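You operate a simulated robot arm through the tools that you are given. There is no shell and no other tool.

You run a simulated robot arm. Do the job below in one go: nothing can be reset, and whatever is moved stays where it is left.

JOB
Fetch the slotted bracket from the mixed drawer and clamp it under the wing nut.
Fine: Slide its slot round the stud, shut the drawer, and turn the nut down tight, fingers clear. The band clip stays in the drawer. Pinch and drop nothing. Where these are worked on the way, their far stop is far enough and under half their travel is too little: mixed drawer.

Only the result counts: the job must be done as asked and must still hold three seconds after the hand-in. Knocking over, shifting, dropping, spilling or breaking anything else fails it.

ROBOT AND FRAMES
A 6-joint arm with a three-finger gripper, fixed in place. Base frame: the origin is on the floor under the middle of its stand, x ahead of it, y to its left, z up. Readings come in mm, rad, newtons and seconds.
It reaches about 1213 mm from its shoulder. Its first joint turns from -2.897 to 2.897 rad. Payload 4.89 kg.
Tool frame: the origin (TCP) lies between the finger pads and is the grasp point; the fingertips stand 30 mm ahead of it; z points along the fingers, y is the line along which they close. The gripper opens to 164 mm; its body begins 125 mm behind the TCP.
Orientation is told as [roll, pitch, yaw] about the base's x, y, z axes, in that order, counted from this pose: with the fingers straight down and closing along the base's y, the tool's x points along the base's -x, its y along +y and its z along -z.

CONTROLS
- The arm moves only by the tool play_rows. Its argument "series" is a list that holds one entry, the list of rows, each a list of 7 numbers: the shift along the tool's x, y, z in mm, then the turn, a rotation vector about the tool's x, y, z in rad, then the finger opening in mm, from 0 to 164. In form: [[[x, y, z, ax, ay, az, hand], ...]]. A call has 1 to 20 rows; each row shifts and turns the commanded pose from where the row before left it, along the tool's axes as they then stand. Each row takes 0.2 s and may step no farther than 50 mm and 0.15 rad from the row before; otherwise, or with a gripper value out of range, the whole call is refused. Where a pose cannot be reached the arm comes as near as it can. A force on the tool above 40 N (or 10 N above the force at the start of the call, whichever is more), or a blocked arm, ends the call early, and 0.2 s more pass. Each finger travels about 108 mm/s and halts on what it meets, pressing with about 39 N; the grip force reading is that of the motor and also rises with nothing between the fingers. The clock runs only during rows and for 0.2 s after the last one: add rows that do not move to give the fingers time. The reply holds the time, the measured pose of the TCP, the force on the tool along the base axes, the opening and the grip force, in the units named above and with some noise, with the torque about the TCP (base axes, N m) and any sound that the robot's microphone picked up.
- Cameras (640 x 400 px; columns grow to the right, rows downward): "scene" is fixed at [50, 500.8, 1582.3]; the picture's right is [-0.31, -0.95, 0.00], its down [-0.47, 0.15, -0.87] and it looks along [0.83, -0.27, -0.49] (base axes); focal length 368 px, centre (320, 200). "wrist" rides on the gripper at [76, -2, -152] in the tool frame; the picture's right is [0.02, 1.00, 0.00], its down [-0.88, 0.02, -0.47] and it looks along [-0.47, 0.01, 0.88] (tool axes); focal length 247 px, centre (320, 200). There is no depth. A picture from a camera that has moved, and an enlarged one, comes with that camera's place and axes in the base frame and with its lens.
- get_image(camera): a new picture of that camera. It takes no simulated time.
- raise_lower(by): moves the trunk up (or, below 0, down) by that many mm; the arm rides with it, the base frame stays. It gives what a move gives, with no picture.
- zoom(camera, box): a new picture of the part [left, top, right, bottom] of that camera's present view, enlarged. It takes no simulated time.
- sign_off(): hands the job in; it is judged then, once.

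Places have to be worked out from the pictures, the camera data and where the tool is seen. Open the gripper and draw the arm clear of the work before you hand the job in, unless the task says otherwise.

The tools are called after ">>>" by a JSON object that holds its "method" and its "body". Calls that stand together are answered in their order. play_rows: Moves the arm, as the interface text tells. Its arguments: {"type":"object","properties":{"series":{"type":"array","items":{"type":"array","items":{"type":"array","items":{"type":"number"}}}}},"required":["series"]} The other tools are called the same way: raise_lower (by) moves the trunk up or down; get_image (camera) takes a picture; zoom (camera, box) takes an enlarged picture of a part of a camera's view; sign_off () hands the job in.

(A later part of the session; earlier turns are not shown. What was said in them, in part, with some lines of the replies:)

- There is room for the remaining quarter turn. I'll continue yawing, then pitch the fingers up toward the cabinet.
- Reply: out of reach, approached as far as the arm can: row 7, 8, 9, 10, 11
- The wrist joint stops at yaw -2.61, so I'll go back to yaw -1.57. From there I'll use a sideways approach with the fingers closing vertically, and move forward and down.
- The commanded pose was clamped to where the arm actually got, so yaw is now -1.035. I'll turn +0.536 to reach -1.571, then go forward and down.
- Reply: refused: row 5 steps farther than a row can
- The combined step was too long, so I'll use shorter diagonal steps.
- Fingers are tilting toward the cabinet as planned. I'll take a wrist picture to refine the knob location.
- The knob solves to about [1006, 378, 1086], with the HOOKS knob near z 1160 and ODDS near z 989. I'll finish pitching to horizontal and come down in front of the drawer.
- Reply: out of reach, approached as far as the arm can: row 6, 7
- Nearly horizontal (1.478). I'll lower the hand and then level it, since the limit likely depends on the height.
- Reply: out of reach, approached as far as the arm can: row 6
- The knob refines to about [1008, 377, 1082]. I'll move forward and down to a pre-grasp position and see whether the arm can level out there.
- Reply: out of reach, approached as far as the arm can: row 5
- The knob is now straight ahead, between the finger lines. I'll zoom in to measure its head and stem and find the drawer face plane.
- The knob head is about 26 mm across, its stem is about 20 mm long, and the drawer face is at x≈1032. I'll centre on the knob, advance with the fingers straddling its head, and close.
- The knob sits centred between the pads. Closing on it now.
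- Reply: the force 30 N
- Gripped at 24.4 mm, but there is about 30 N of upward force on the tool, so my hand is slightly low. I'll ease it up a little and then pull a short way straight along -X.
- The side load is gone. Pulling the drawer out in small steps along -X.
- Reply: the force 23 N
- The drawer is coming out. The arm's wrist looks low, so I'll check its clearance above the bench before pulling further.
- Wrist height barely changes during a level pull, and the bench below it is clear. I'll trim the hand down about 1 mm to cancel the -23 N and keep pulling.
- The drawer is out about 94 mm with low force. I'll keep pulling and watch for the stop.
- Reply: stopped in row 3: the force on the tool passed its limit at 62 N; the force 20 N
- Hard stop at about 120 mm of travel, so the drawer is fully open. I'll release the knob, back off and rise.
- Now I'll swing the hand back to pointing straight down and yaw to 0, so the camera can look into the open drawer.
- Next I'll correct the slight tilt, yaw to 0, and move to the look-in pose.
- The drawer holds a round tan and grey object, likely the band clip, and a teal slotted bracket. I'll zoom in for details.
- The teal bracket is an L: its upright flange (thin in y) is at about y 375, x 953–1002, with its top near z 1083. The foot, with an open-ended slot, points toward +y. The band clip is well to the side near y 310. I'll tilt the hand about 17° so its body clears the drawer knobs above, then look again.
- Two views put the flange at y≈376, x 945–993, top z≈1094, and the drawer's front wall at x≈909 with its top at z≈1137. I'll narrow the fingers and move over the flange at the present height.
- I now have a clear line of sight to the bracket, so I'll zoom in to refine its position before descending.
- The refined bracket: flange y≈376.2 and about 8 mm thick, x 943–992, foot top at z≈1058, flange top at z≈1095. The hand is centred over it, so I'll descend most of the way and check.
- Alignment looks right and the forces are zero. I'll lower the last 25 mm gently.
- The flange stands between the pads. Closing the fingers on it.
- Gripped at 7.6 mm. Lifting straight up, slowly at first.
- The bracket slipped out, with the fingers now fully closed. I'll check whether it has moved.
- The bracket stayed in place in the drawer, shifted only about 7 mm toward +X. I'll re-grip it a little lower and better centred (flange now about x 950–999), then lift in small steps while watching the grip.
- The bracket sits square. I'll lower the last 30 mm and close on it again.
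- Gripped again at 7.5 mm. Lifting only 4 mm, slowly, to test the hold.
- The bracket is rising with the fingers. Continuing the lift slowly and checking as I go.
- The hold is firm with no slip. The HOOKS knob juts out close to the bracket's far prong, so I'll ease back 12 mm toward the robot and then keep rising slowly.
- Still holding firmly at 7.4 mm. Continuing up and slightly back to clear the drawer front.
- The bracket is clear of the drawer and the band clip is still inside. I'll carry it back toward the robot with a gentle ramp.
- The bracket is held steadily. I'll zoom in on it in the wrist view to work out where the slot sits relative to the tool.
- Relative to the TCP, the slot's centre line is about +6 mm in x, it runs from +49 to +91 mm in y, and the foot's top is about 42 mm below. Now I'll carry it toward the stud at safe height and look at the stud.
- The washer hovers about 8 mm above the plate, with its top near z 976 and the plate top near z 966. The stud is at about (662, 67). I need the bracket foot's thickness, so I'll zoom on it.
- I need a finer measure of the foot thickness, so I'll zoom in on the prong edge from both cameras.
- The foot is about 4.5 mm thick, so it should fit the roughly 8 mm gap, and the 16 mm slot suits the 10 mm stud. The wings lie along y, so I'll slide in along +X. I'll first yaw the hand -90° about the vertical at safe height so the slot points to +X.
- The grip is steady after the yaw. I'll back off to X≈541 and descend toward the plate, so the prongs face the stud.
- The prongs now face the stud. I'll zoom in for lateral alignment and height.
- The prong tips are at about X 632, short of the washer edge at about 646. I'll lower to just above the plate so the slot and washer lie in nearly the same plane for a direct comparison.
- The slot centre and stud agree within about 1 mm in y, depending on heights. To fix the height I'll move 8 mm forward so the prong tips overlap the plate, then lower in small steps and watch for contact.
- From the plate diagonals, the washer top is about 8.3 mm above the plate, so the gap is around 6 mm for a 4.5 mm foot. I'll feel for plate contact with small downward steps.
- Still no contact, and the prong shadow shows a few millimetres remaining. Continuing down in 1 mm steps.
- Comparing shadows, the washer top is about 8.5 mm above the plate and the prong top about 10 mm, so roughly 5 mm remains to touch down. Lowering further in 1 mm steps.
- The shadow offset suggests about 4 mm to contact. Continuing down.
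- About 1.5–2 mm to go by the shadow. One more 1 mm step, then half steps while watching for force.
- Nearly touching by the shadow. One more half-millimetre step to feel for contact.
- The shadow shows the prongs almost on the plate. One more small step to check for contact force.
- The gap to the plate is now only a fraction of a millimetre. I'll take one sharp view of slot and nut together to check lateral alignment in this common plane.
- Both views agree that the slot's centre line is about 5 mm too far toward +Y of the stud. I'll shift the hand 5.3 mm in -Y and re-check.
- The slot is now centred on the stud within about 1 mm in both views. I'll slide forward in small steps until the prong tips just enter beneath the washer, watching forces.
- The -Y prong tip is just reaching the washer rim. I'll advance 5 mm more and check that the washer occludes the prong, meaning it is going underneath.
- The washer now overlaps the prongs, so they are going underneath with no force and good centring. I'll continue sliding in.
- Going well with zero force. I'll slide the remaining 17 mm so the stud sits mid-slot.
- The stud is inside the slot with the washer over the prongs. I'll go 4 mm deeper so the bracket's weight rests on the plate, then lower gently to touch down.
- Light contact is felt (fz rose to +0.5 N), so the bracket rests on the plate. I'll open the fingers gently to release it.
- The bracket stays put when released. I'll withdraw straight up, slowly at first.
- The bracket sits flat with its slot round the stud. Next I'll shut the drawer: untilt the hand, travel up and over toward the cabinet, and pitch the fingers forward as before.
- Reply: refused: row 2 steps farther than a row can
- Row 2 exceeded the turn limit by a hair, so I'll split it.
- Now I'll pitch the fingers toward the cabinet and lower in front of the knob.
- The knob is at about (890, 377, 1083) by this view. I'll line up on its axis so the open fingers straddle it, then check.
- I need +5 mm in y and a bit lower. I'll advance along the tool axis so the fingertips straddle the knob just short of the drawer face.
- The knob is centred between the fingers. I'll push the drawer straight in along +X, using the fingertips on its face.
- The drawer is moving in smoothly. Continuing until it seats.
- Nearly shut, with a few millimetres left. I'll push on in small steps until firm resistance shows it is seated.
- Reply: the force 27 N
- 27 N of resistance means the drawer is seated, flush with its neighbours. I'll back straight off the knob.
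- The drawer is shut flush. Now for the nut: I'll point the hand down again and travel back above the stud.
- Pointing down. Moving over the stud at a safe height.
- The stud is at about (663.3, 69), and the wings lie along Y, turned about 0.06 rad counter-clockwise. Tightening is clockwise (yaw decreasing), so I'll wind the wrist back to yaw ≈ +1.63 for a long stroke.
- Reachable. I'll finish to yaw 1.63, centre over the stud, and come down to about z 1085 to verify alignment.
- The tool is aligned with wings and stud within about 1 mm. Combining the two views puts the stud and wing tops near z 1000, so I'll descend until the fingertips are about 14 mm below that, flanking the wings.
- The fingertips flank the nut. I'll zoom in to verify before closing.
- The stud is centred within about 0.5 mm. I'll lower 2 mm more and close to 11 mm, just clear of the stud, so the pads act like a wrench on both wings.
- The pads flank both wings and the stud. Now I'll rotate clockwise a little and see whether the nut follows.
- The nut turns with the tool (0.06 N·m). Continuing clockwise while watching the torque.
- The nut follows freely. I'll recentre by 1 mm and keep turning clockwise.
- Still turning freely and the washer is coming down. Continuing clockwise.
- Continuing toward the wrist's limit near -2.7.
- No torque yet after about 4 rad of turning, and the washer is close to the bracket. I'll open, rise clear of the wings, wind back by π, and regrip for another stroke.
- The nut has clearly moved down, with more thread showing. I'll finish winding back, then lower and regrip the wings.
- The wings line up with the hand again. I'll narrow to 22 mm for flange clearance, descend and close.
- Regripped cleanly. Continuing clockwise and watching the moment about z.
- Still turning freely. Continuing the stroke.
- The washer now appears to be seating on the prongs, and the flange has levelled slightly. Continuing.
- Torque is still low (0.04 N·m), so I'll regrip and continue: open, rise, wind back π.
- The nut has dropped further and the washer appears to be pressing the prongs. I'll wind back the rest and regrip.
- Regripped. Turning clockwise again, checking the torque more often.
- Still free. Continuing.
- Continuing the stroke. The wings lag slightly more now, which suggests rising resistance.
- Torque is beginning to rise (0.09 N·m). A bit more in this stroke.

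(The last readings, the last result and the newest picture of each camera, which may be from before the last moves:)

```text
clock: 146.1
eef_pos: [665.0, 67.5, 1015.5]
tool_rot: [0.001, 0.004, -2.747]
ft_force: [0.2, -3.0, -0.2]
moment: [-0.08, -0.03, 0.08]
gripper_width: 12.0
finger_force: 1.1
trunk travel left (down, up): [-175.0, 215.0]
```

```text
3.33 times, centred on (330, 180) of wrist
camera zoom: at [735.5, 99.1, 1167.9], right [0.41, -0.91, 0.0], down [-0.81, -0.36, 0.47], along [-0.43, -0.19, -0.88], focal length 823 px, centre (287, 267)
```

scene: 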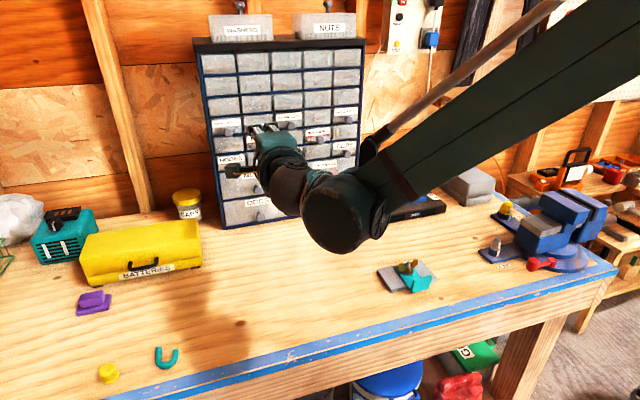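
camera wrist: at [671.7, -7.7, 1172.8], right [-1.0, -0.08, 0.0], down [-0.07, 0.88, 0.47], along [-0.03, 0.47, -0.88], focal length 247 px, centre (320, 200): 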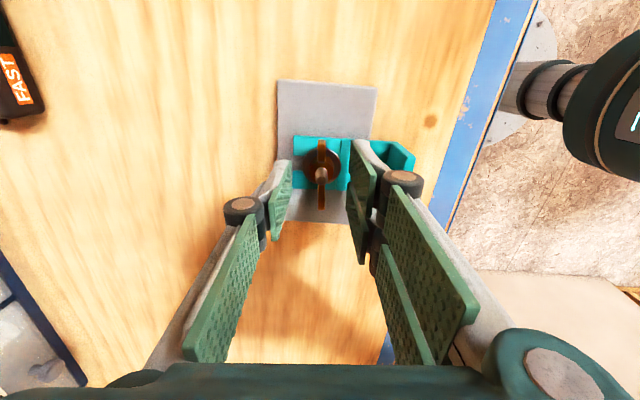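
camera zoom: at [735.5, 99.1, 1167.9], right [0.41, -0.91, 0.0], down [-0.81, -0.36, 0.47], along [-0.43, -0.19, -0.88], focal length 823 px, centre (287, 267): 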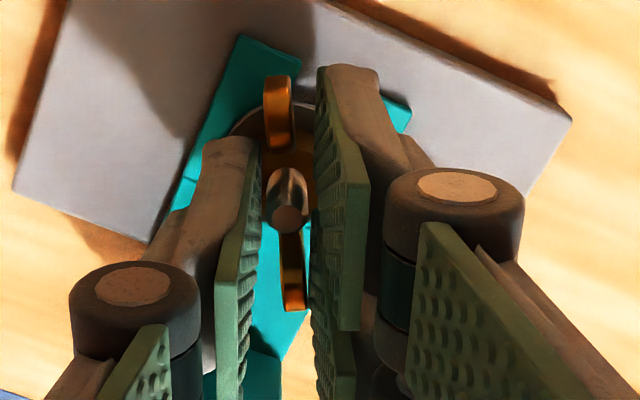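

Torque stays around 0.08 N·m and the bracket hasn't rotated. I'll regrip for another stroke.

>>> {"method": "play_rows", "body": {"series": [[[0, 0, 0, 0, 0, -0.05, 16], [0, 0, 0, 0, 0, 0, 24], [0, 0, -10, 0, 0, 0, 24], [0, 0, -25, 0, 0, 0, 24], [0, 0, -12, 0, 0, 0, 24], [0, 0, 0, 0, 0, -0.15, 24], [0, 0, 0, 0, 0, -0.15, 24], [0, 0, 0, 0, 0, -0.15, 24], [0, 0, 0, 0, 0, -0.15, 24], [0, 0, 0, 0, 0, -0.15, 24], [0, 0, 0, 0, 0, -0.15, 24], [0, 0, 0, 0, 0, -0.15, 24], [0, 0, 0, 0, 0, -0.15, 24], [0, 0, 0, 0, 0, -0.15, 24], [0, 0, 0, 0, 0, -0.15, 24], [0, 0, 0, 0, 0, -0.15, 24], [0, 0, 0, 0, 0, -0.15, 24], [0, 0, 0, 0, 0, -0.15, 24], [0, 0, 0, 0, 0, -0.15, 24]]]}}

>>> {"method": "zoom", "body": {"camera": "scene", "box": [395, 250, 430, 280]}}

>>> {"method": "zoom", "body": {"camera": "scene", "box": [402, 264, 416, 276]}}

```text
clock: 150.1
eef_pos: [665.6, 67.2, 1061.6]
tool_rot: [0.002, -0.003, -0.593]
ft_force: [-1.0, -0.1, -0.1]
moment: [0.0, -0.01, 0.0]
gripper_width: 24.1
finger_force: 0.0
trunk travel left (down, up): [-175.0, 215.0]
```

```text
13.33 times, centred on (412, 265) of scene
camera zoom: at [50.0, 500.8, 1582.3], right [-0.31, -0.95, 0.0], down [-0.47, 0.15, -0.87], along [0.83, -0.27, -0.49], focal length 4906 px, centre (-913, -667)
```

zoom: 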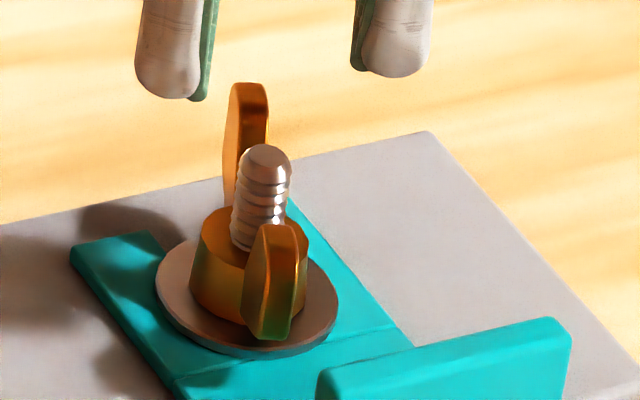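

```text
16.00 times, centred on (409, 270) of scene
camera zoom: at [50.0, 500.8, 1582.3], right [-0.31, -0.95, 0.0], down [-0.47, 0.15, -0.87], along [0.83, -0.27, -0.49], focal length 5886 px, centre (-1104, -920)
```

zoom: 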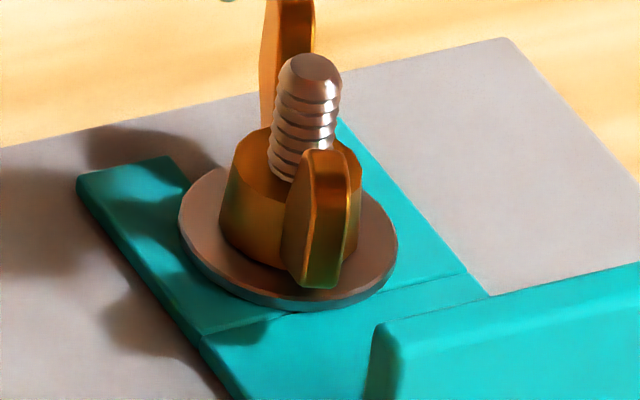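

The washer is now essentially on the bracket. Regripping for the tightening stroke.

>>> {"method": "play_rows", "body": {"series": [[[0, 0, 0, 0, 0, -0.15, 24], [0, 0, 0, 0, 0, -0.15, 24], [0, 0, 0, 0, 0, -0.15, 24], [0, 0, 0, 0, 0, -0.15, 24], [0, 0, 0, 0, 0, -0.15, 24], [0, 0, 0, 0, 0, -0.15, 24], [0, 0, 0, 0, 0, -0.14, 24], [0, 0, 20, 0, 0, 0, 24], [0, 0, 16, 0, 0, 0, 24], [0, 0, 11, 0, 0, 0, 24], [0, 0, 0, 0, 0, 0, 16], [0, 0, 0, 0, 0, 0, 11], [0, 0, 0, 0, 0, 0, 11]]]}}

>>> {"method": "zoom", "body": {"camera": "wrist", "box": [260, 120, 400, 240]}}

```text
clock: 152.1
eef_pos: [665.2, 69.0, 1027.3]
tool_rot: [-0.001, -0.004, 0.446]
ft_force: [-3.7, -1.0, 19.0]
moment: [-0.01, 0.23, -0.03]
gripper_width: 23.8
finger_force: 0.2
trunk travel left (down, up): [-175.0, 215.0]
stopped in row 10: the force on the tool passed its limit at 57 N (the readings are from after the stop); the commanded pose is now the measured one
```

```text
3.33 times, centred on (330, 180) of wrist
camera zoom: at [596.7, 34.8, 1180.0], right [-0.45, 0.89, 0.0], down [0.79, 0.4, 0.48], along [0.43, 0.21, -0.88], focal length 823 px, centre (287, 267)
```

zoom: 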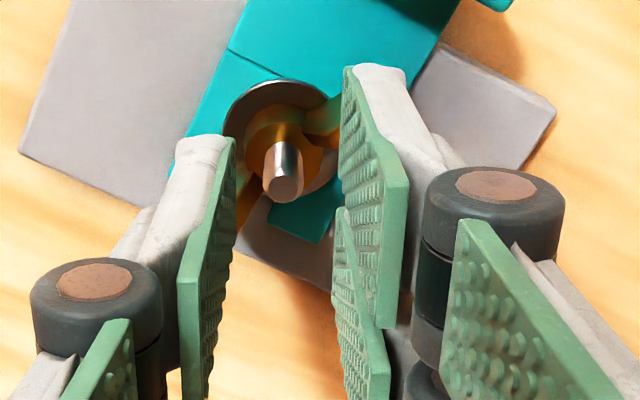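

The fingers met the wings, because the nut has turned about 45° since my last view and no longer lines up. I'll raise the hand right away and look.

>>> {"method": "play_rows", "body": {"series": [[[0, 0, -15, 0, 0, 0, 24], [0, 0, -20, 0, 0, 0, 24], [0, 0, 0, 0, 0, 0, 24]]]}}

>>> {"method": "zoom", "body": {"camera": "scene", "box": [395, 250, 430, 280]}}

>>> {"method": "zoom", "body": {"camera": "wrist", "box": [260, 100, 400, 220]}}

```text
clock: 152.9
eef_pos: [664.9, 67.6, 1062.7]
tool_rot: [-0.002, -0.002, 0.446]
ft_force: [-0.2, -0.2, 0.4]
moment: [0.04, -0.08, 0.01]
gripper_width: 23.9
finger_force: 0.1
trunk travel left (down, up): [-175.0, 215.0]
```

```text
13.33 times, centred on (412, 265) of scene
camera zoom: at [50.0, 500.8, 1582.3], right [-0.31, -0.95, 0.0], down [-0.47, 0.15, -0.87], along [0.83, -0.27, -0.49], focal length 4906 px, centre (-913, -667)
```

zoom: 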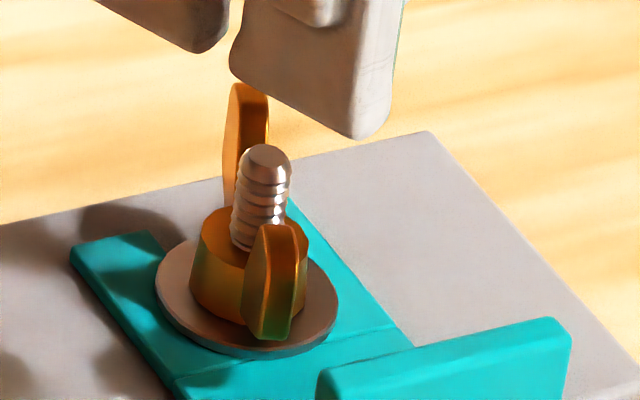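

```text
3.33 times, centred on (330, 160) of wrist
camera zoom: at [596.5, 33.9, 1214.1], right [-0.45, 0.89, 0.0], down [0.79, 0.4, 0.48], along [0.43, 0.21, -0.88], focal length 823 px, centre (287, 333)
```

zoom: 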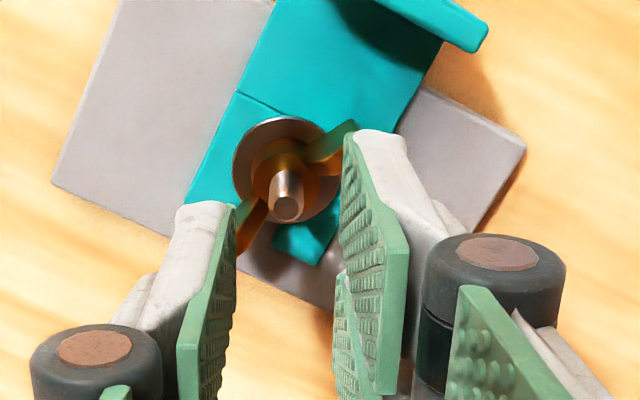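

Pressing didn't disturb anything. The nut sprang back after release, so it wasn't yet tight. The wings now sit at about -18° azimuth, so I'll wind to yaw 2.82, which lines up with them and allows one long clockwise stroke.

>>> {"method": "play_rows", "body": {"series": [[[0, 0, 0, 0, 0, -0.15, 24], [0, 0, 0, 0, 0, -0.15, 24], [0, 0, 0, 0, 0, -0.15, 24], [0, 0, 0, 0, 0, -0.15, 24], [0, 0, 0, 0, 0, -0.15, 24], [0, 0, 0, 0, 0, -0.15, 24], [0, 0, 0, 0, 0, -0.15, 24], [0, 0, 0, 0, 0, -0.15, 24], [0, 0, 0, 0, 0, -0.15, 24], [0, 0, 0, 0, 0, -0.15, 24], [0, 0, 0, 0, 0, -0.15, 24], [0, 0, 0, 0, 0, -0.15, 24], [0, 0, 0, 0, 0, -0.15, 24], [0, 0, 0, 0, 0, -0.15, 24], [0, 0, 0, 0, 0, -0.15, 24], [0, 0, 0, 0, 0, -0.13, 24], [0, 0, 0, 0, 0, 0, 24]]]}}

>>> {"method": "zoom", "body": {"camera": "wrist", "box": [260, 100, 400, 220]}}

```text
clock: 156.5
eef_pos: [664.9, 67.6, 1061.0]
tool_rot: [0.0, 0.003, 2.824]
ft_force: [0.1, -0.1, 1.0]
moment: [-0.02, -0.01, 0.02]
gripper_width: 24.1
finger_force: 0.0
trunk travel left (down, up): [-175.0, 215.0]
```

```text
3.33 times, centred on (330, 160) of wrist
camera zoom: at [738.3, 46.6, 1214.1], right [-0.29, -0.96, 0.0], down [-0.84, 0.26, 0.47], along [-0.45, 0.14, -0.88], focal length 823 px, centre (287, 333)
```

zoom: 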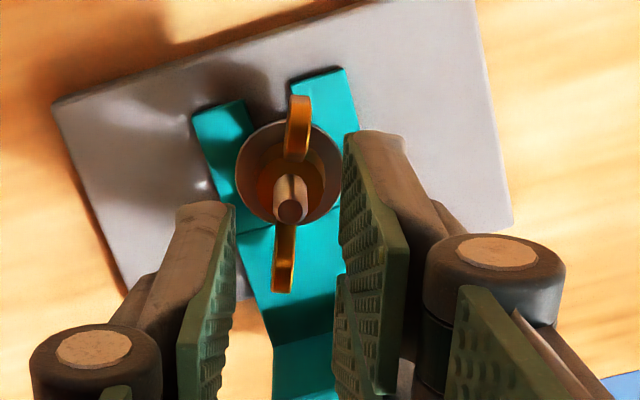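

The wings line up within 0.08 rad. Descending and closing on them.

>>> {"method": "play_rows", "body": {"series": [[[0, 0, 0, 0, 0, 0.07, 24], [0, 0, 15, 0, 0, 0, 24], [0, 0, 12, 0, 0, 0, 24], [0, 0, 10, 0, 0, 0, 24], [0, 0, 8, 0, 0, 0, 24], [0, 0, 2, 0, 0, 0, 18], [0, 0, 0, 0, 0, 0, 11], [0, 0, 0, 0, 0, 0, 11]]]}}

>>> {"method": "zoom", "body": {"camera": "wrist", "box": [260, 120, 400, 240]}}

>>> {"method": "zoom", "body": {"camera": "scene", "box": [395, 255, 430, 285]}}

```text
clock: 158.3
eef_pos: [665.7, 67.3, 1014.9]
tool_rot: [-0.001, 0.004, 2.754]
ft_force: [0.0, 0.1, 0.4]
moment: [0.02, -0.03, 0.01]
gripper_width: 10.9
finger_force: 0.0
trunk travel left (down, up): [-175.0, 215.0]
```

```text
3.33 times, centred on (330, 180) of wrist
camera zoom: at [737.0, 41.4, 1167.2], right [-0.36, -0.93, 0.0], down [-0.82, 0.32, 0.47], along [-0.44, 0.17, -0.88], focal length 823 px, centre (287, 267)
```

zoom: 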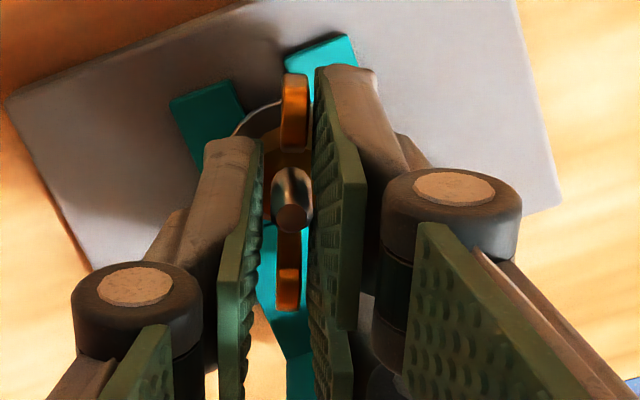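

```text
13.33 times, centred on (412, 270) of scene
camera zoom: at [50.0, 500.8, 1582.3], right [-0.31, -0.95, 0.0], down [-0.47, 0.15, -0.87], along [0.83, -0.27, -0.49], focal length 4906 px, centre (-913, -733)
```

zoom: 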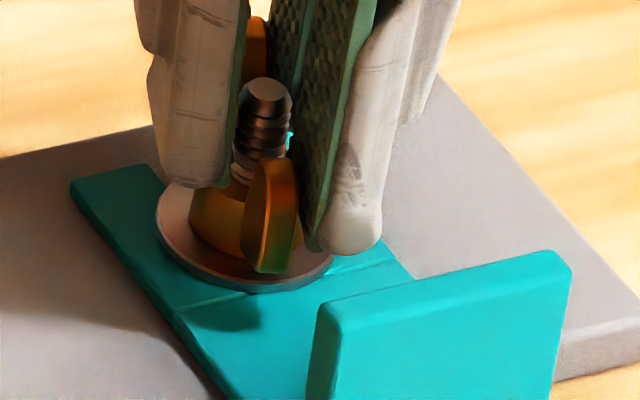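

Good, the pads flank the wings again. Turning clockwise with frequent torque checks.

>>> {"method": "play_rows", "body": {"series": [[[0, 0, 0, 0, 0, 0.12, 11], [0, 0, 0, 0, 0, 0.12, 11], [0, 0, 0, 0, 0, 0.12, 11], [0, 0, 0, 0, 0, 0.12, 11], [0, 0, 0, 0, 0, 0.12, 11], [0, 0, 0, 0, 0, 0.12, 11]]]}}

>>> {"method": "play_rows", "body": {"series": [[[0, 0, 0, 0, 0, 0.12, 11], [0, 0, 0, 0, 0, 0.12, 11], [0, 0, 0, 0, 0, 0.12, 11], [0, 0, 0, 0, 0, 0.12, 11], [0, 0, 0, 0, 0, 0.12, 11], [0, 0, 0, 0, 0, 0.12, 11]]]}}

>>> {"method": "zoom", "body": {"camera": "wrist", "box": [260, 120, 400, 240]}}

>>> {"method": "zoom", "body": {"camera": "scene", "box": [395, 255, 430, 285]}}

```text
clock: 159.7
eef_pos: [665.3, 68.3, 1015.0]
tool_rot: [-0.002, 0.001, 2.032]
ft_force: [-0.5, 0.7, -0.5]
moment: [-0.02, 0.04, -0.01]
gripper_width: 11.5
finger_force: 0.3
trunk travel left (down, up): [-175.0, 215.0]
```

```text
clock: 161.1
eef_pos: [666.6, 68.3, 1014.0]
tool_rot: [-0.003, -0.001, 1.309]
ft_force: [-1.2, 0.9, 0.2]
moment: [0.02, 0.04, 0.04]
gripper_width: 11.3
finger_force: 1.2
trunk travel left (down, up): [-175.0, 215.0]
```

```text
3.33 times, centred on (330, 180) of wrist
camera zoom: at [648.0, -5.0, 1167.3], right [-0.97, 0.24, 0.0], down [0.21, 0.86, 0.47], along [0.11, 0.46, -0.88], focal length 823 px, centre (287, 267)
```

zoom: 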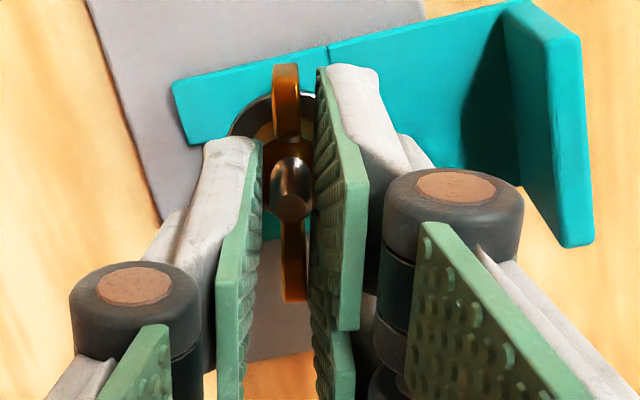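

```text
13.33 times, centred on (412, 270) of scene
camera zoom: at [50.0, 500.8, 1582.3], right [-0.31, -0.95, 0.0], down [-0.47, 0.15, -0.87], along [0.83, -0.27, -0.49], focal length 4906 px, centre (-913, -733)
```

zoom: 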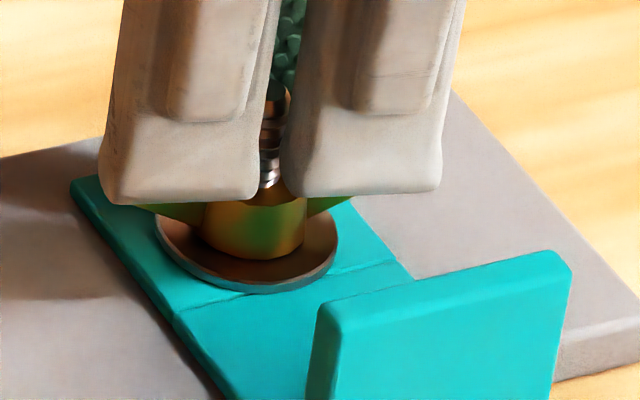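

Continuing clockwise.

>>> {"method": "play_rows", "body": {"series": [[[0, 0, 0, 0, 0, 0.12, 11], [0, 0, 0, 0, 0, 0.12, 11], [0, 0, 0, 0, 0, 0.12, 11], [0, 0, 0, 0, 0, 0.12, 11], [0, 0, 0, 0, 0, 0.12, 11], [0, 0, 0, 0, 0, 0.12, 11]]]}}

>>> {"method": "play_rows", "body": {"series": [[[0, 0, 0, 0, 0, 0.12, 11], [0, 0, 0, 0, 0, 0.12, 11], [0, 0, 0, 0, 0, 0.12, 11], [0, 0, 0, 0, 0, 0.12, 11], [0, 0, 0, 0, 0, 0.12, 11], [0, 0, 0, 0, 0, 0.12, 11]]]}}

>>> {"method": "zoom", "body": {"camera": "wrist", "box": [260, 120, 400, 240]}}

>>> {"method": "zoom", "body": {"camera": "scene", "box": [395, 255, 430, 285]}}

```text
clock: 162.5
eef_pos: [665.1, 68.4, 1015.2]
tool_rot: [-0.001, -0.001, 0.592]
ft_force: [-1.1, 1.6, -0.4]
moment: [0.01, 0.06, 0.05]
gripper_width: 12.0
finger_force: 1.6
trunk travel left (down, up): [-175.0, 215.0]
```

```text
clock: 163.9
eef_pos: [665.9, 68.9, 1016.0]
tool_rot: [-0.001, -0.003, -0.13]
ft_force: [0.5, 2.3, -0.5]
moment: [0.04, -0.02, 0.06]
gripper_width: 12.0
finger_force: 0.6
trunk travel left (down, up): [-175.0, 215.0]
```

```text
3.33 times, centred on (330, 180) of wrist
camera zoom: at [589.8, 77.6, 1167.2], right [0.11, 0.99, 0.0], down [0.87, -0.09, 0.48], along [0.47, -0.05, -0.88], focal length 823 px, centre (287, 267)
```

zoom: 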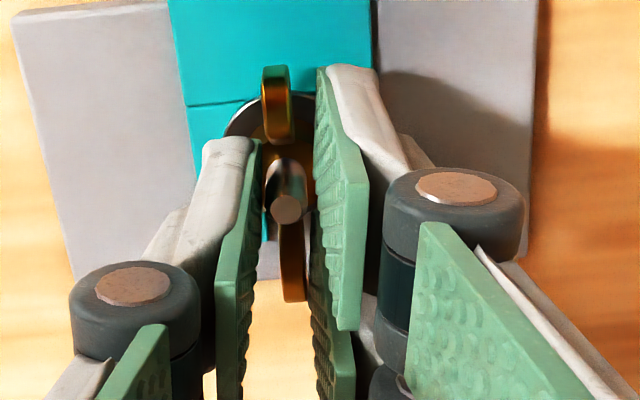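

```text
13.33 times, centred on (412, 270) of scene
camera zoom: at [50.0, 500.8, 1582.3], right [-0.31, -0.95, 0.0], down [-0.47, 0.15, -0.87], along [0.83, -0.27, -0.49], focal length 4906 px, centre (-913, -733)
```

zoom: 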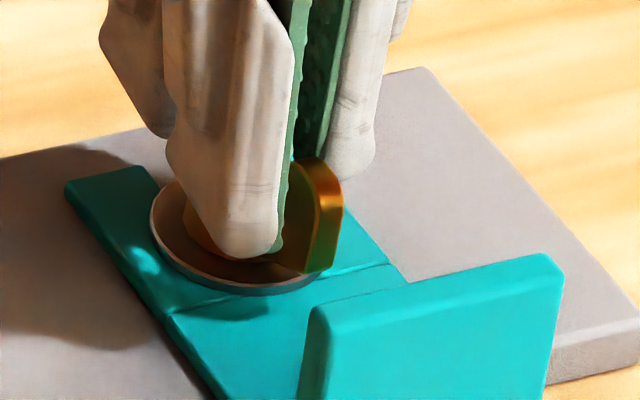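

In this view the plate seems to have shifted slightly, so I'll stop turning and compare the plate's pose with the earlier views.

>>> {"method": "zoom", "body": {"camera": "scene", "box": [375, 245, 445, 300]}}

```text
7.27 times, centred on (410, 272) of scene
camera zoom: at [50.0, 500.8, 1582.3], right [-0.31, -0.95, 0.0], down [-0.47, 0.15, -0.87], along [0.83, -0.27, -0.49], focal length 2676 px, centre (-334, -327)
```

zoom: 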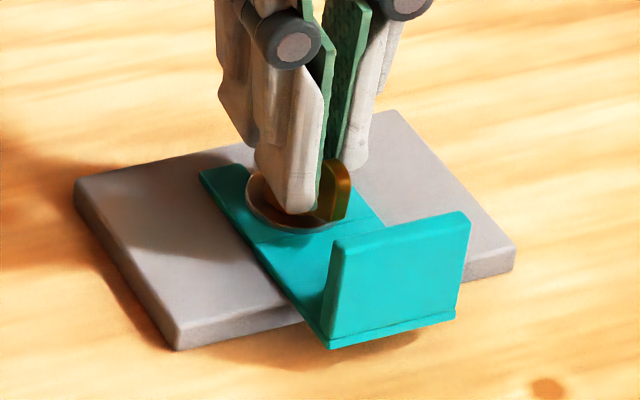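

The plate's corners have moved only about 1–3 mm, but it isn't bolted down, so I must not over-torque it. The nut no longer descends, so it is seated. I'll open the fingers in place and see whether the nut springs back.

>>> {"method": "play_rows", "body": {"series": [[[0, 0, 0, 0, 0, 0, 13], [0, 0, 0, 0, 0, 0, 15], [0, 0, 0, 0, 0, 0, 15]]]}}

>>> {"method": "zoom", "body": {"camera": "wrist", "box": [260, 120, 400, 240]}}

>>> {"method": "zoom", "body": {"camera": "scene", "box": [375, 245, 445, 300]}}

```text
clock: 164.7
eef_pos: [666.4, 68.1, 1015.3]
tool_rot: [0.0, -0.003, -0.127]
ft_force: [0.2, 2.1, 1.0]
moment: [0.04, -0.04, 0.04]
gripper_width: 15.7
finger_force: 0.4
trunk travel left (down, up): [-175.0, 215.0]
```

```text
3.33 times, centred on (330, 180) of wrist
camera zoom: at [589.7, 77.4, 1167.2], right [0.11, 0.99, 0.0], down [0.87, -0.09, 0.48], along [0.47, -0.05, -0.88], focal length 823 px, centre (287, 267)
```

zoom: 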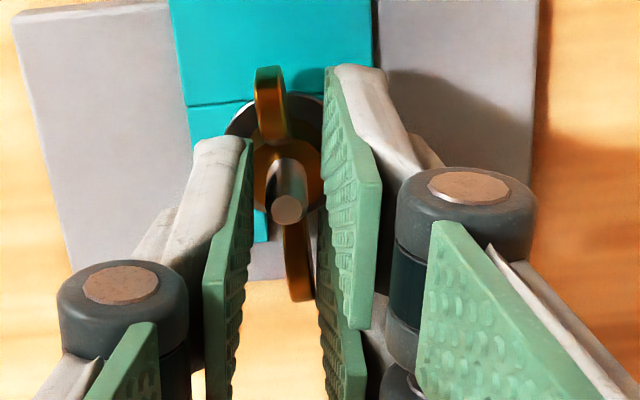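

```text
7.27 times, centred on (410, 272) of scene
camera zoom: at [50.0, 500.8, 1582.3], right [-0.31, -0.95, 0.0], down [-0.47, 0.15, -0.87], along [0.83, -0.27, -0.49], focal length 2676 px, centre (-334, -327)
```

zoom: 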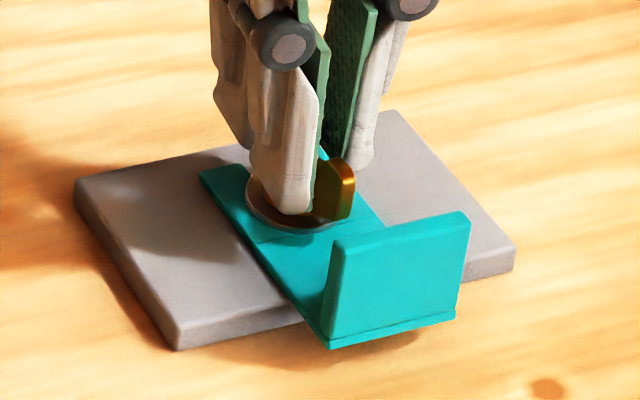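

The nut pushes back counter-clockwise against the pads as I open, so it is wound past its seat. Releasing it abruptly would let it spin loose. I'll let it unwind slowly under control, checking where it stops by itself.

>>> {"method": "play_rows", "body": {"series": [[[0, 0, 0, 0, 0, -0.06, 15], [0, 0, 0, 0, 0, -0.06, 15], [0, 0, 0, 0, 0, -0.06, 15], [0, 0, 0, 0, 0, -0.06, 15], [0, 0, 0, 0, 0, 0, 15]]]}}

>>> {"method": "zoom", "body": {"camera": "wrist", "box": [260, 120, 400, 240]}}

```text
clock: 165.9
eef_pos: [665.9, 68.7, 1016.4]
tool_rot: [-0.001, -0.003, 0.113]
ft_force: [-1.7, 1.6, -0.2]
moment: [0.03, 0.02, 0.01]
gripper_width: 15.4
finger_force: 0.4
trunk travel left (down, up): [-175.0, 215.0]
```

```text
3.33 times, centred on (330, 180) of wrist
camera zoom: at [589.8, 58.5, 1167.3], right [-0.13, 0.99, 0.0], down [0.87, 0.12, 0.48], along [0.47, 0.06, -0.88], focal length 823 px, centre (287, 267)
```

zoom: 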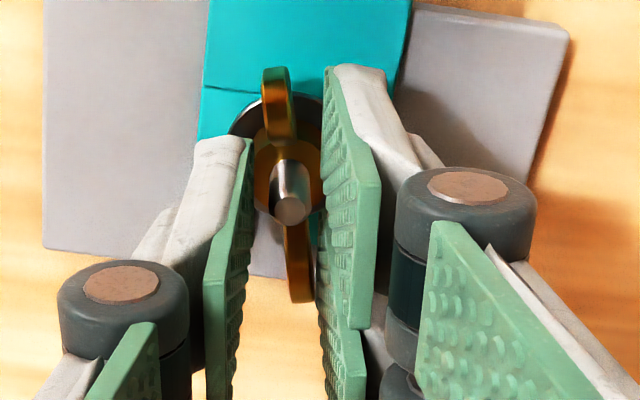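

The nut is still following my hand back. Continuing the slow unwind to find its natural rest.

>>> {"method": "play_rows", "body": {"series": [[[0, 0, 0, 0, 0, -0.06, 15], [0, 0, 0, 0, 0, -0.06, 15], [0, 0, 0, 0, 0, -0.06, 15], [0, 0, 0, 0, 0, -0.06, 15], [0, 0, 0, 0, 0, -0.06, 15], [0, 0, 0, 0, 0, -0.06, 15], [0, 0, 0, 0, 0, 0, 15]]]}}

>>> {"method": "zoom", "body": {"camera": "wrist", "box": [260, 120, 400, 240]}}

```text
clock: 167.5
eef_pos: [666.5, 69.0, 1013.8]
tool_rot: [-0.004, -0.002, 0.473]
ft_force: [-1.9, 1.0, 1.1]
moment: [0.03, 0.04, 0.04]
gripper_width: 15.1
finger_force: 0.3
trunk travel left (down, up): [-175.0, 215.0]
```

```text
3.33 times, centred on (330, 180) of wrist
camera zoom: at [598.5, 33.3, 1166.6], right [-0.47, 0.88, 0.0], down [0.77, 0.42, 0.48], along [0.42, 0.22, -0.88], focal length 823 px, centre (287, 267)
```

zoom: 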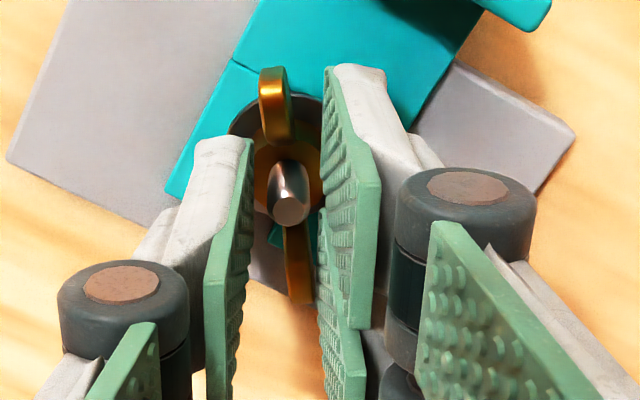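

The nut keeps pushing back gently. I'll look at the scene closely before deciding how far to let it unwind.

>>> {"method": "zoom", "body": {"camera": "scene", "box": [395, 255, 430, 285]}}

>>> {"method": "zoom", "body": {"camera": "scene", "box": [375, 245, 445, 300]}}

```text
13.33 times, centred on (412, 270) of scene
camera zoom: at [50.0, 500.8, 1582.3], right [-0.31, -0.95, 0.0], down [-0.47, 0.15, -0.87], along [0.83, -0.27, -0.49], focal length 4906 px, centre (-913, -733)
```

zoom: 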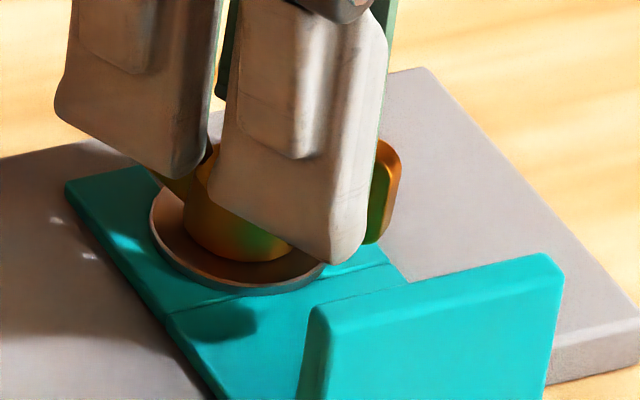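

```text
7.27 times, centred on (410, 272) of scene
camera zoom: at [50.0, 500.8, 1582.3], right [-0.31, -0.95, 0.0], down [-0.47, 0.15, -0.87], along [0.83, -0.27, -0.49], focal length 2676 px, centre (-334, -327)
```

zoom: 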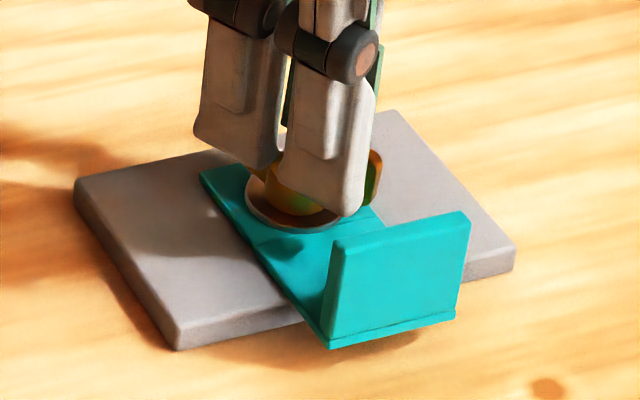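

The clamp reaction is small, and the plate is only 2–3 mm off its original spot and stable. I'll keep unwinding slowly so the nut settles on its seat without overshooting.

>>> {"method": "play_rows", "body": {"series": [[[0, 0, 0, 0, 0, -0.06, 15], [0, 0, 0, 0, 0, -0.06, 15], [0, 0, 0, 0, 0, -0.06, 15], [0, 0, 0, 0, 0, -0.06, 15], [0, 0, 0, 0, 0, -0.06, 15], [0, 0, 0, 0, 0, -0.06, 15], [0, 0, 0, 0, 0, 0, 15]]]}}

>>> {"method": "zoom", "body": {"camera": "wrist", "box": [260, 120, 400, 240]}}

```text
clock: 169.1
eef_pos: [664.6, 67.7, 1014.6]
tool_rot: [-0.002, 0.001, 0.832]
ft_force: [-1.1, 1.1, -0.4]
moment: [0.06, 0.03, 0.08]
gripper_width: 15.5
finger_force: 0.3
trunk travel left (down, up): [-175.0, 215.0]
```

```text
3.33 times, centred on (330, 180) of wrist
camera zoom: at [615.5, 11.2, 1167.3], right [-0.75, 0.66, 0.0], down [0.58, 0.67, 0.47], along [0.31, 0.36, -0.88], focal length 823 px, centre (287, 267)
```

zoom: 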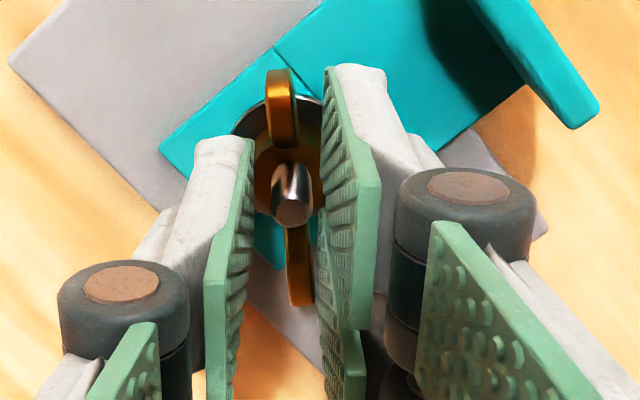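

Still pressing counter-clockwise with a small torque. Continuing the slow unwind.

>>> {"method": "play_rows", "body": {"series": [[[0, 0, 0, 0, 0, -0.07, 15], [0, 0, 0, 0, 0, -0.07, 15], [0, 0, 0, 0, 0, -0.07, 15], [0, 0, 0, 0, 0, -0.07, 15], [0, 0, 0, 0, 0, -0.07, 15], [0, 0, 0, 0, 0, -0.07, 15], [0, 0, 0, 0, 0, -0.07, 15], [0, 0, 0, 0, 0, 0, 15]]]}}

>>> {"method": "zoom", "body": {"camera": "wrist", "box": [260, 120, 400, 240]}}

```text
clock: 170.9
eef_pos: [664.8, 68.3, 1016.0]
tool_rot: [-0.004, -0.001, 1.323]
ft_force: [-0.4, -0.6, -0.2]
moment: [-0.01, 0.01, 0.03]
gripper_width: 15.2
finger_force: 0.3
trunk travel left (down, up): [-175.0, 215.0]
```

```text
3.33 times, centred on (330, 180) of wrist
camera zoom: at [648.0, -5.4, 1167.6], right [-0.97, 0.22, 0.0], down [0.2, 0.86, 0.47], along [0.11, 0.46, -0.88], focal length 823 px, centre (287, 267)
```

zoom: 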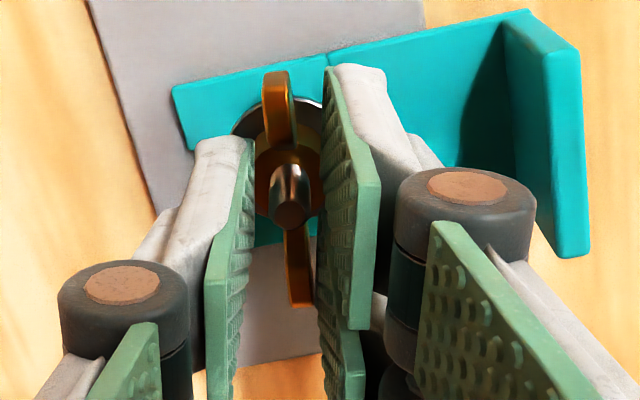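

Continuing; I expect the rest point near yaw 2.7.

>>> {"method": "play_rows", "body": {"series": [[[0, 0, 0, 0, 0, -0.07, 15], [0, 0, 0, 0, 0, -0.07, 15], [0, 0, 0, 0, 0, -0.07, 15], [0, 0, 0, 0, 0, -0.07, 15], [0, 0, 0, 0, 0, -0.07, 15], [0, 0, 0, 0, 0, -0.07, 15], [0, 0, 0, 0, 0, 0, 15]]]}}

>>> {"method": "zoom", "body": {"camera": "wrist", "box": [260, 120, 400, 240]}}

```text
clock: 172.5
eef_pos: [664.7, 67.2, 1014.7]
tool_rot: [-0.004, 0.003, 1.743]
ft_force: [0.5, 0.0, 0.0]
moment: [0.03, 0.03, -0.02]
gripper_width: 15.1
finger_force: 0.5
trunk travel left (down, up): [-175.0, 215.0]
```

```text
3.33 times, centred on (330, 180) of wrist
camera zoom: at [679.7, -6.2, 1167.2], right [-0.98, -0.19, 0.0], down [-0.17, 0.86, 0.47], along [-0.09, 0.46, -0.88], focal length 823 px, centre (287, 267)
```

zoom: 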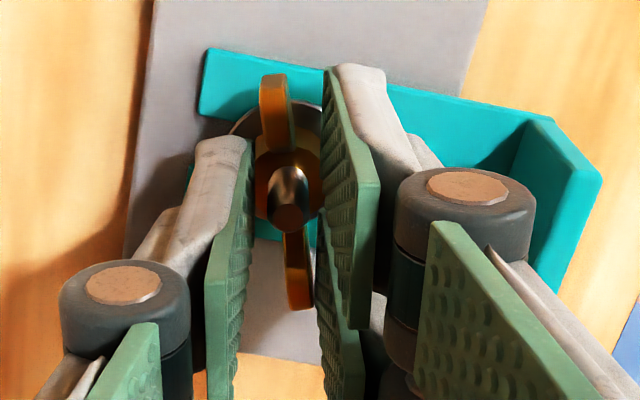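

Torque is now about zero but the nut still follows. Continuing slowly.

>>> {"method": "play_rows", "body": {"series": [[[0, 0, 0, 0, 0, -0.07, 15], [0, 0, 0, 0, 0, -0.07, 15], [0, 0, 0, 0, 0, -0.07, 15], [0, 0, 0, 0, 0, -0.07, 15], [0, 0, 0, 0, 0, -0.07, 15], [0, 0, 0, 0, 0, -0.07, 15], [0, 0, 0, 0, 0, 0, 15]]]}}

>>> {"method": "zoom", "body": {"camera": "wrist", "box": [260, 120, 400, 240]}}

>>> {"method": "zoom", "body": {"camera": "scene", "box": [395, 255, 430, 285]}}

```text
clock: 174.1
eef_pos: [665.6, 68.6, 1015.0]
tool_rot: [-0.002, 0.0, 2.162]
ft_force: [1.5, -0.2, -0.6]
moment: [0.0, -0.02, 0.0]
gripper_width: 14.9
finger_force: 0.1
trunk travel left (down, up): [-175.0, 215.0]
```

```text
3.33 times, centred on (330, 180) of wrist
camera zoom: at [709.1, 7.0, 1167.4], right [-0.82, -0.58, 0.0], down [-0.51, 0.72, 0.47], along [-0.27, 0.39, -0.88], focal length 823 px, centre (287, 267)
```

zoom: 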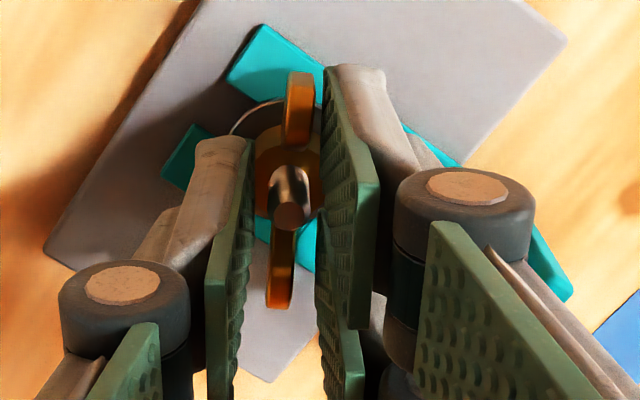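

```text
13.33 times, centred on (412, 270) of scene
camera zoom: at [50.0, 500.8, 1582.3], right [-0.31, -0.95, 0.0], down [-0.47, 0.15, -0.87], along [0.83, -0.27, -0.49], focal length 4906 px, centre (-913, -733)
```

zoom: 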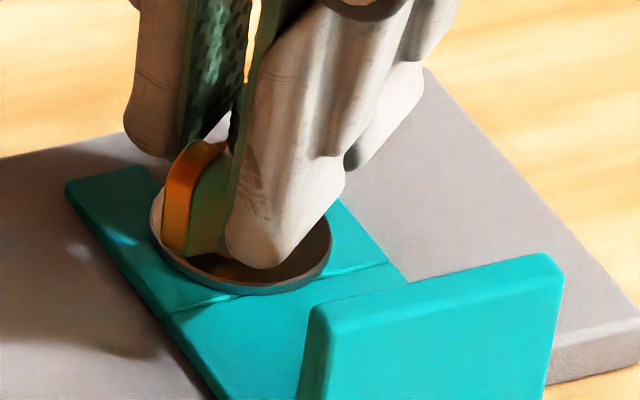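

The wings have now left the pads: the nut came to rest by itself, about 45° tighter than after the earlier quick release. I'll open clear of the wings and rise straight up.

>>> {"method": "play_rows", "body": {"series": [[[0, 0, 0, 0, 0, 0, 18], [0, 0, 0, 0, 0, 0, 22], [0, 0, 0, 0, 0, 0, 26], [0, 0, 0, 0, 0, 0, 26]]]}}

>>> {"method": "zoom", "body": {"camera": "wrist", "box": [260, 120, 400, 240]}}

```text
clock: 175.1
eef_pos: [665.4, 69.3, 1014.7]
tool_rot: [-0.002, 0.002, 2.162]
ft_force: [-0.4, 0.7, 0.4]
moment: [0.02, 0.01, 0.01]
gripper_width: 25.9
finger_force: 0.0
trunk travel left (down, up): [-175.0, 215.0]
```

```text
3.33 times, centred on (330, 180) of wrist
camera zoom: at [709.0, 7.0, 1167.4], right [-0.82, -0.58, 0.0], down [-0.51, 0.72, 0.47], along [-0.27, 0.39, -0.88], focal length 823 px, centre (287, 267)
```

zoom: 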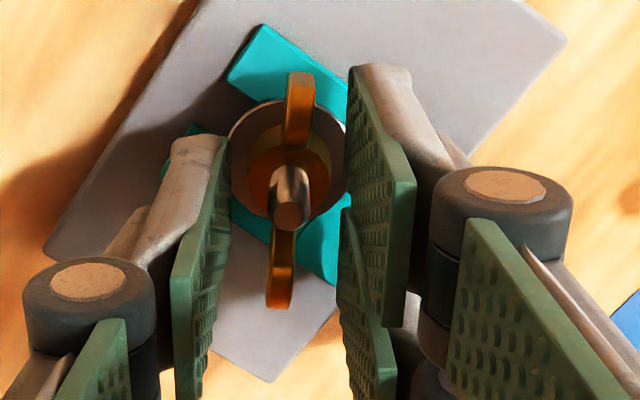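

The nut stays put when free. Withdrawing straight up and clear.

>>> {"method": "play_rows", "body": {"series": [[[0, 0, -6, 0, 0, 0, 26], [0, 0, -12, 0, 0, 0, 26], [0, 0, -25, 0, 0, 0, 26], [0, 0, -40, 0, 0, 0, 26], [0, 0, -45, 0, 0, 0, 40], [0, 0, -45, 0, 0, 0, 60], [0, 0, 0, 0, 0, 0, 60]]]}}

>>> {"method": "zoom", "body": {"camera": "scene", "box": [395, 250, 430, 280]}}

>>> {"method": "zoom", "body": {"camera": "scene", "box": [375, 245, 445, 300]}}

>>> {"method": "get_image", "body": {"camera": "wrist"}}

```text
clock: 176.7
eef_pos: [665.6, 68.4, 1190.6]
tool_rot: [-0.003, 0.001, 2.162]
ft_force: [-1.3, 0.3, 0.7]
moment: [0.01, -0.02, -0.03]
gripper_width: 59.9
finger_force: 0.0
trunk travel left (down, up): [-175.0, 215.0]
```

```text
13.33 times, centred on (412, 265) of scene
camera zoom: at [50.0, 500.8, 1582.3], right [-0.31, -0.95, 0.0], down [-0.47, 0.15, -0.87], along [0.83, -0.27, -0.49], focal length 4906 px, centre (-913, -667)
```

zoom: 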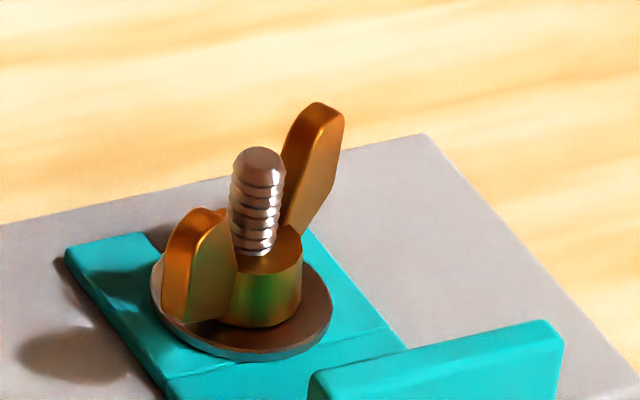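

```text
7.27 times, centred on (410, 272) of scene
camera zoom: at [50.0, 500.8, 1582.3], right [-0.31, -0.95, 0.0], down [-0.47, 0.15, -0.87], along [0.83, -0.27, -0.49], focal length 2676 px, centre (-334, -327)
```

zoom: 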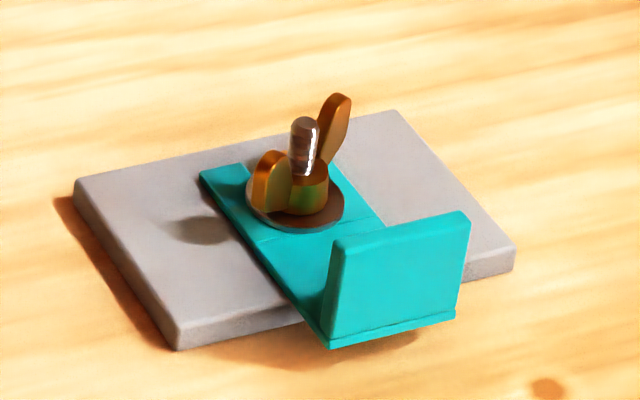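

```text
taken
camera wrist: at [709.5, 7.2, 1342.6], right [-0.82, -0.58, 0.0], down [-0.51, 0.72, 0.47], along [-0.27, 0.39, -0.88], focal length 247 px, centre (320, 200)
```

wrist: 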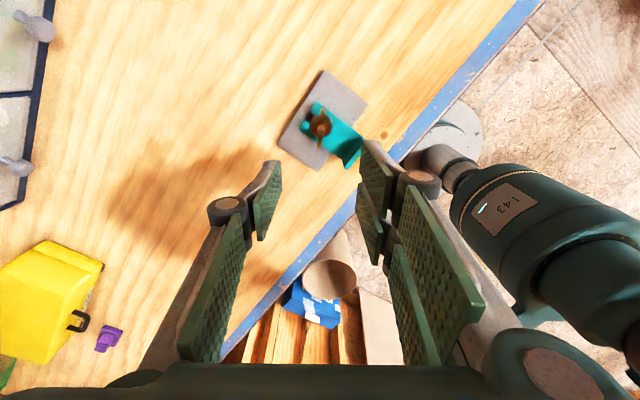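

The hand is clear. I'll zoom in on the washer–bracket interface to confirm there is no gap.

>>> {"method": "zoom", "body": {"camera": "scene", "box": [400, 268, 414, 278]}}

>>> {"method": "zoom", "body": {"camera": "wrist", "box": [290, 90, 370, 170]}}

```text
16.00 times, centred on (407, 273) of scene
camera zoom: at [50.0, 500.8, 1582.3], right [-0.31, -0.95, 0.0], down [-0.47, 0.15, -0.87], along [0.83, -0.27, -0.49], focal length 5886 px, centre (-1072, -968)
```

zoom: 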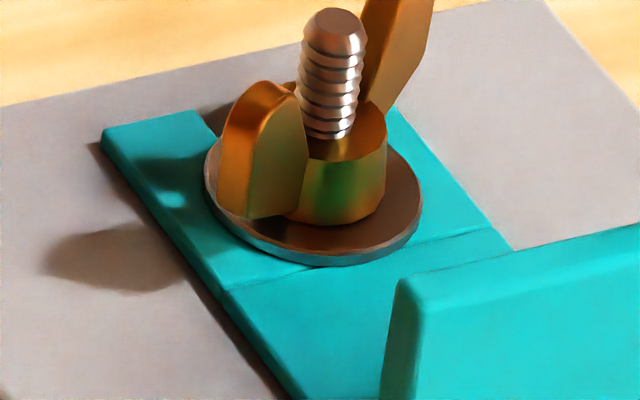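

```text
5.00 times, centred on (330, 130) of wrist
camera zoom: at [709.5, 7.2, 1342.6], right [-0.82, -0.58, 0.0], down [-0.51, 0.72, 0.47], along [-0.27, 0.39, -0.88], focal length 1235 px, centre (270, 550)
```

zoom: 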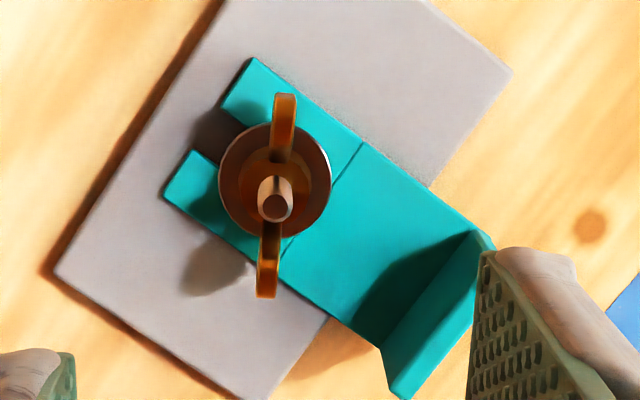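

The washer sits flush on the bracket, the slot is round the stud, and nothing has moved after release. I'll check the drawer and draw the arm well clear.

>>> {"method": "play_rows", "body": {"series": [[[0, 0, -45, 0, 0, 0, 80], [0, 0, -45, 0, 0, 0, 100], [0, 0, -45, 0, 0, 0, 120], [-38, 3, -10, 0, 0, 0, 140], [-38, 3, 0, 0, 0, 0, 140], [-38, 3, 0, 0, 0, 0, 140], [-38, 3, 0, 0, 0, 0, 140], [-38, 3, 0, 0, 0, 0, 140], [0, 0, 0, 0, 0, 0, 140], [0, 0, 0, 0, 0, 0, 140]]]}}

>>> {"method": "get_image", "body": {"camera": "scene"}}

>>> {"method": "zoom", "body": {"camera": "scene", "box": [190, 120, 370, 240]}}

>>> {"method": "zoom", "body": {"camera": "scene", "box": [395, 250, 430, 280]}}

```text
clock: 178.9
eef_pos: [544.2, 217.7, 1333.2]
tool_rot: [-0.003, 0.002, 2.164]
ft_force: [0.6, 0.3, 0.1]
moment: [-0.05, -0.08, 0.0]
gripper_width: 140.1
finger_force: 0.1
trunk travel left (down, up): [-175.0, 215.0]
```

```text
taken
```

scene: 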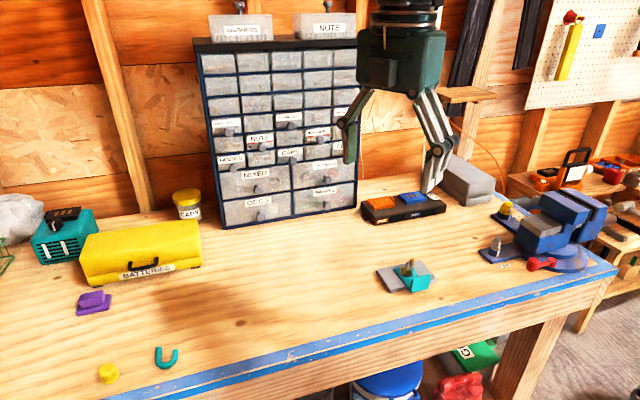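

```text
3.33 times, centred on (280, 180) of scene
camera zoom: at [50.0, 500.8, 1582.3], right [-0.31, -0.95, 0.0], down [-0.47, 0.15, -0.87], along [0.83, -0.27, -0.49], focal length 1226 px, centre (453, 267)
```

zoom: 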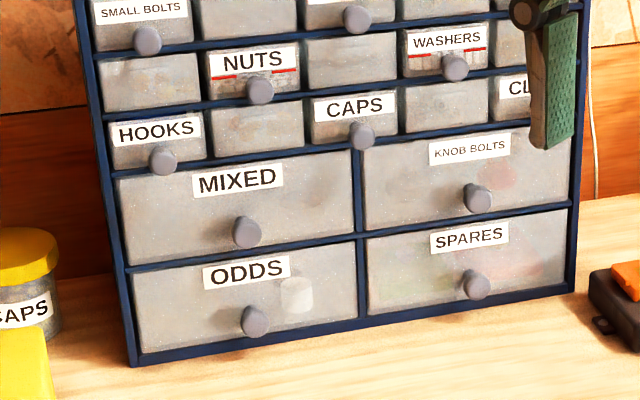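

```text
13.33 times, centred on (412, 265) of scene
camera zoom: at [50.0, 500.8, 1582.3], right [-0.31, -0.95, 0.0], down [-0.47, 0.15, -0.87], along [0.83, -0.27, -0.49], focal length 4906 px, centre (-913, -667)
```

zoom: 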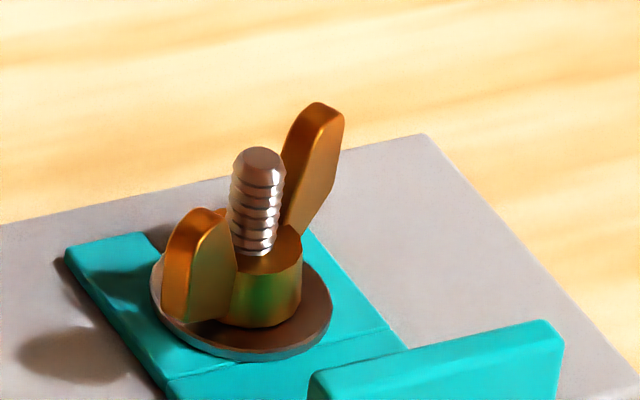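

The nut hasn't crept in the last few seconds. The drawer is flush and shut with the band clip inside, the bracket is seated under the washer, and the open hand is well clear. Handing in.

>>> {"method": "sign_off", "body": {}}

```text
The job is handed in.
```

The bracket is clamped under the wing nut and the mixed drawer is shut, but I can't be sure the nut counts as fully tight. I handed the job in.

- **Bracket:** its slot is round the stud, and the washer sits flush on it with no gap visible.
- **Nut:** I turned it down until it stopped descending. When I let go quickly once, it sprang back about 140°, so I let it unwind slowly under the fingers the second time. It then came to rest about 45° tighter and did not move in the last few seconds before hand-in. I felt about 0.09 N·m at most.
- **Plate:** it isn't bolted down, and it slid about 2–3 mm and turned slightly while I was tightening. I stopped there rather than push harder.
- **Slips along the way:** the bracket slipped out of the fingers inside the drawer on my first grasp. Later the fingers pressed down on the wings once, peaking at 57 N. Neither visibly disturbed anything.
- **Drawer:** it was pulled to its far stop, about 120 mm, then pushed shut until it sat flush. The band clip stayed inside.

The hand is open and well clear of the work.
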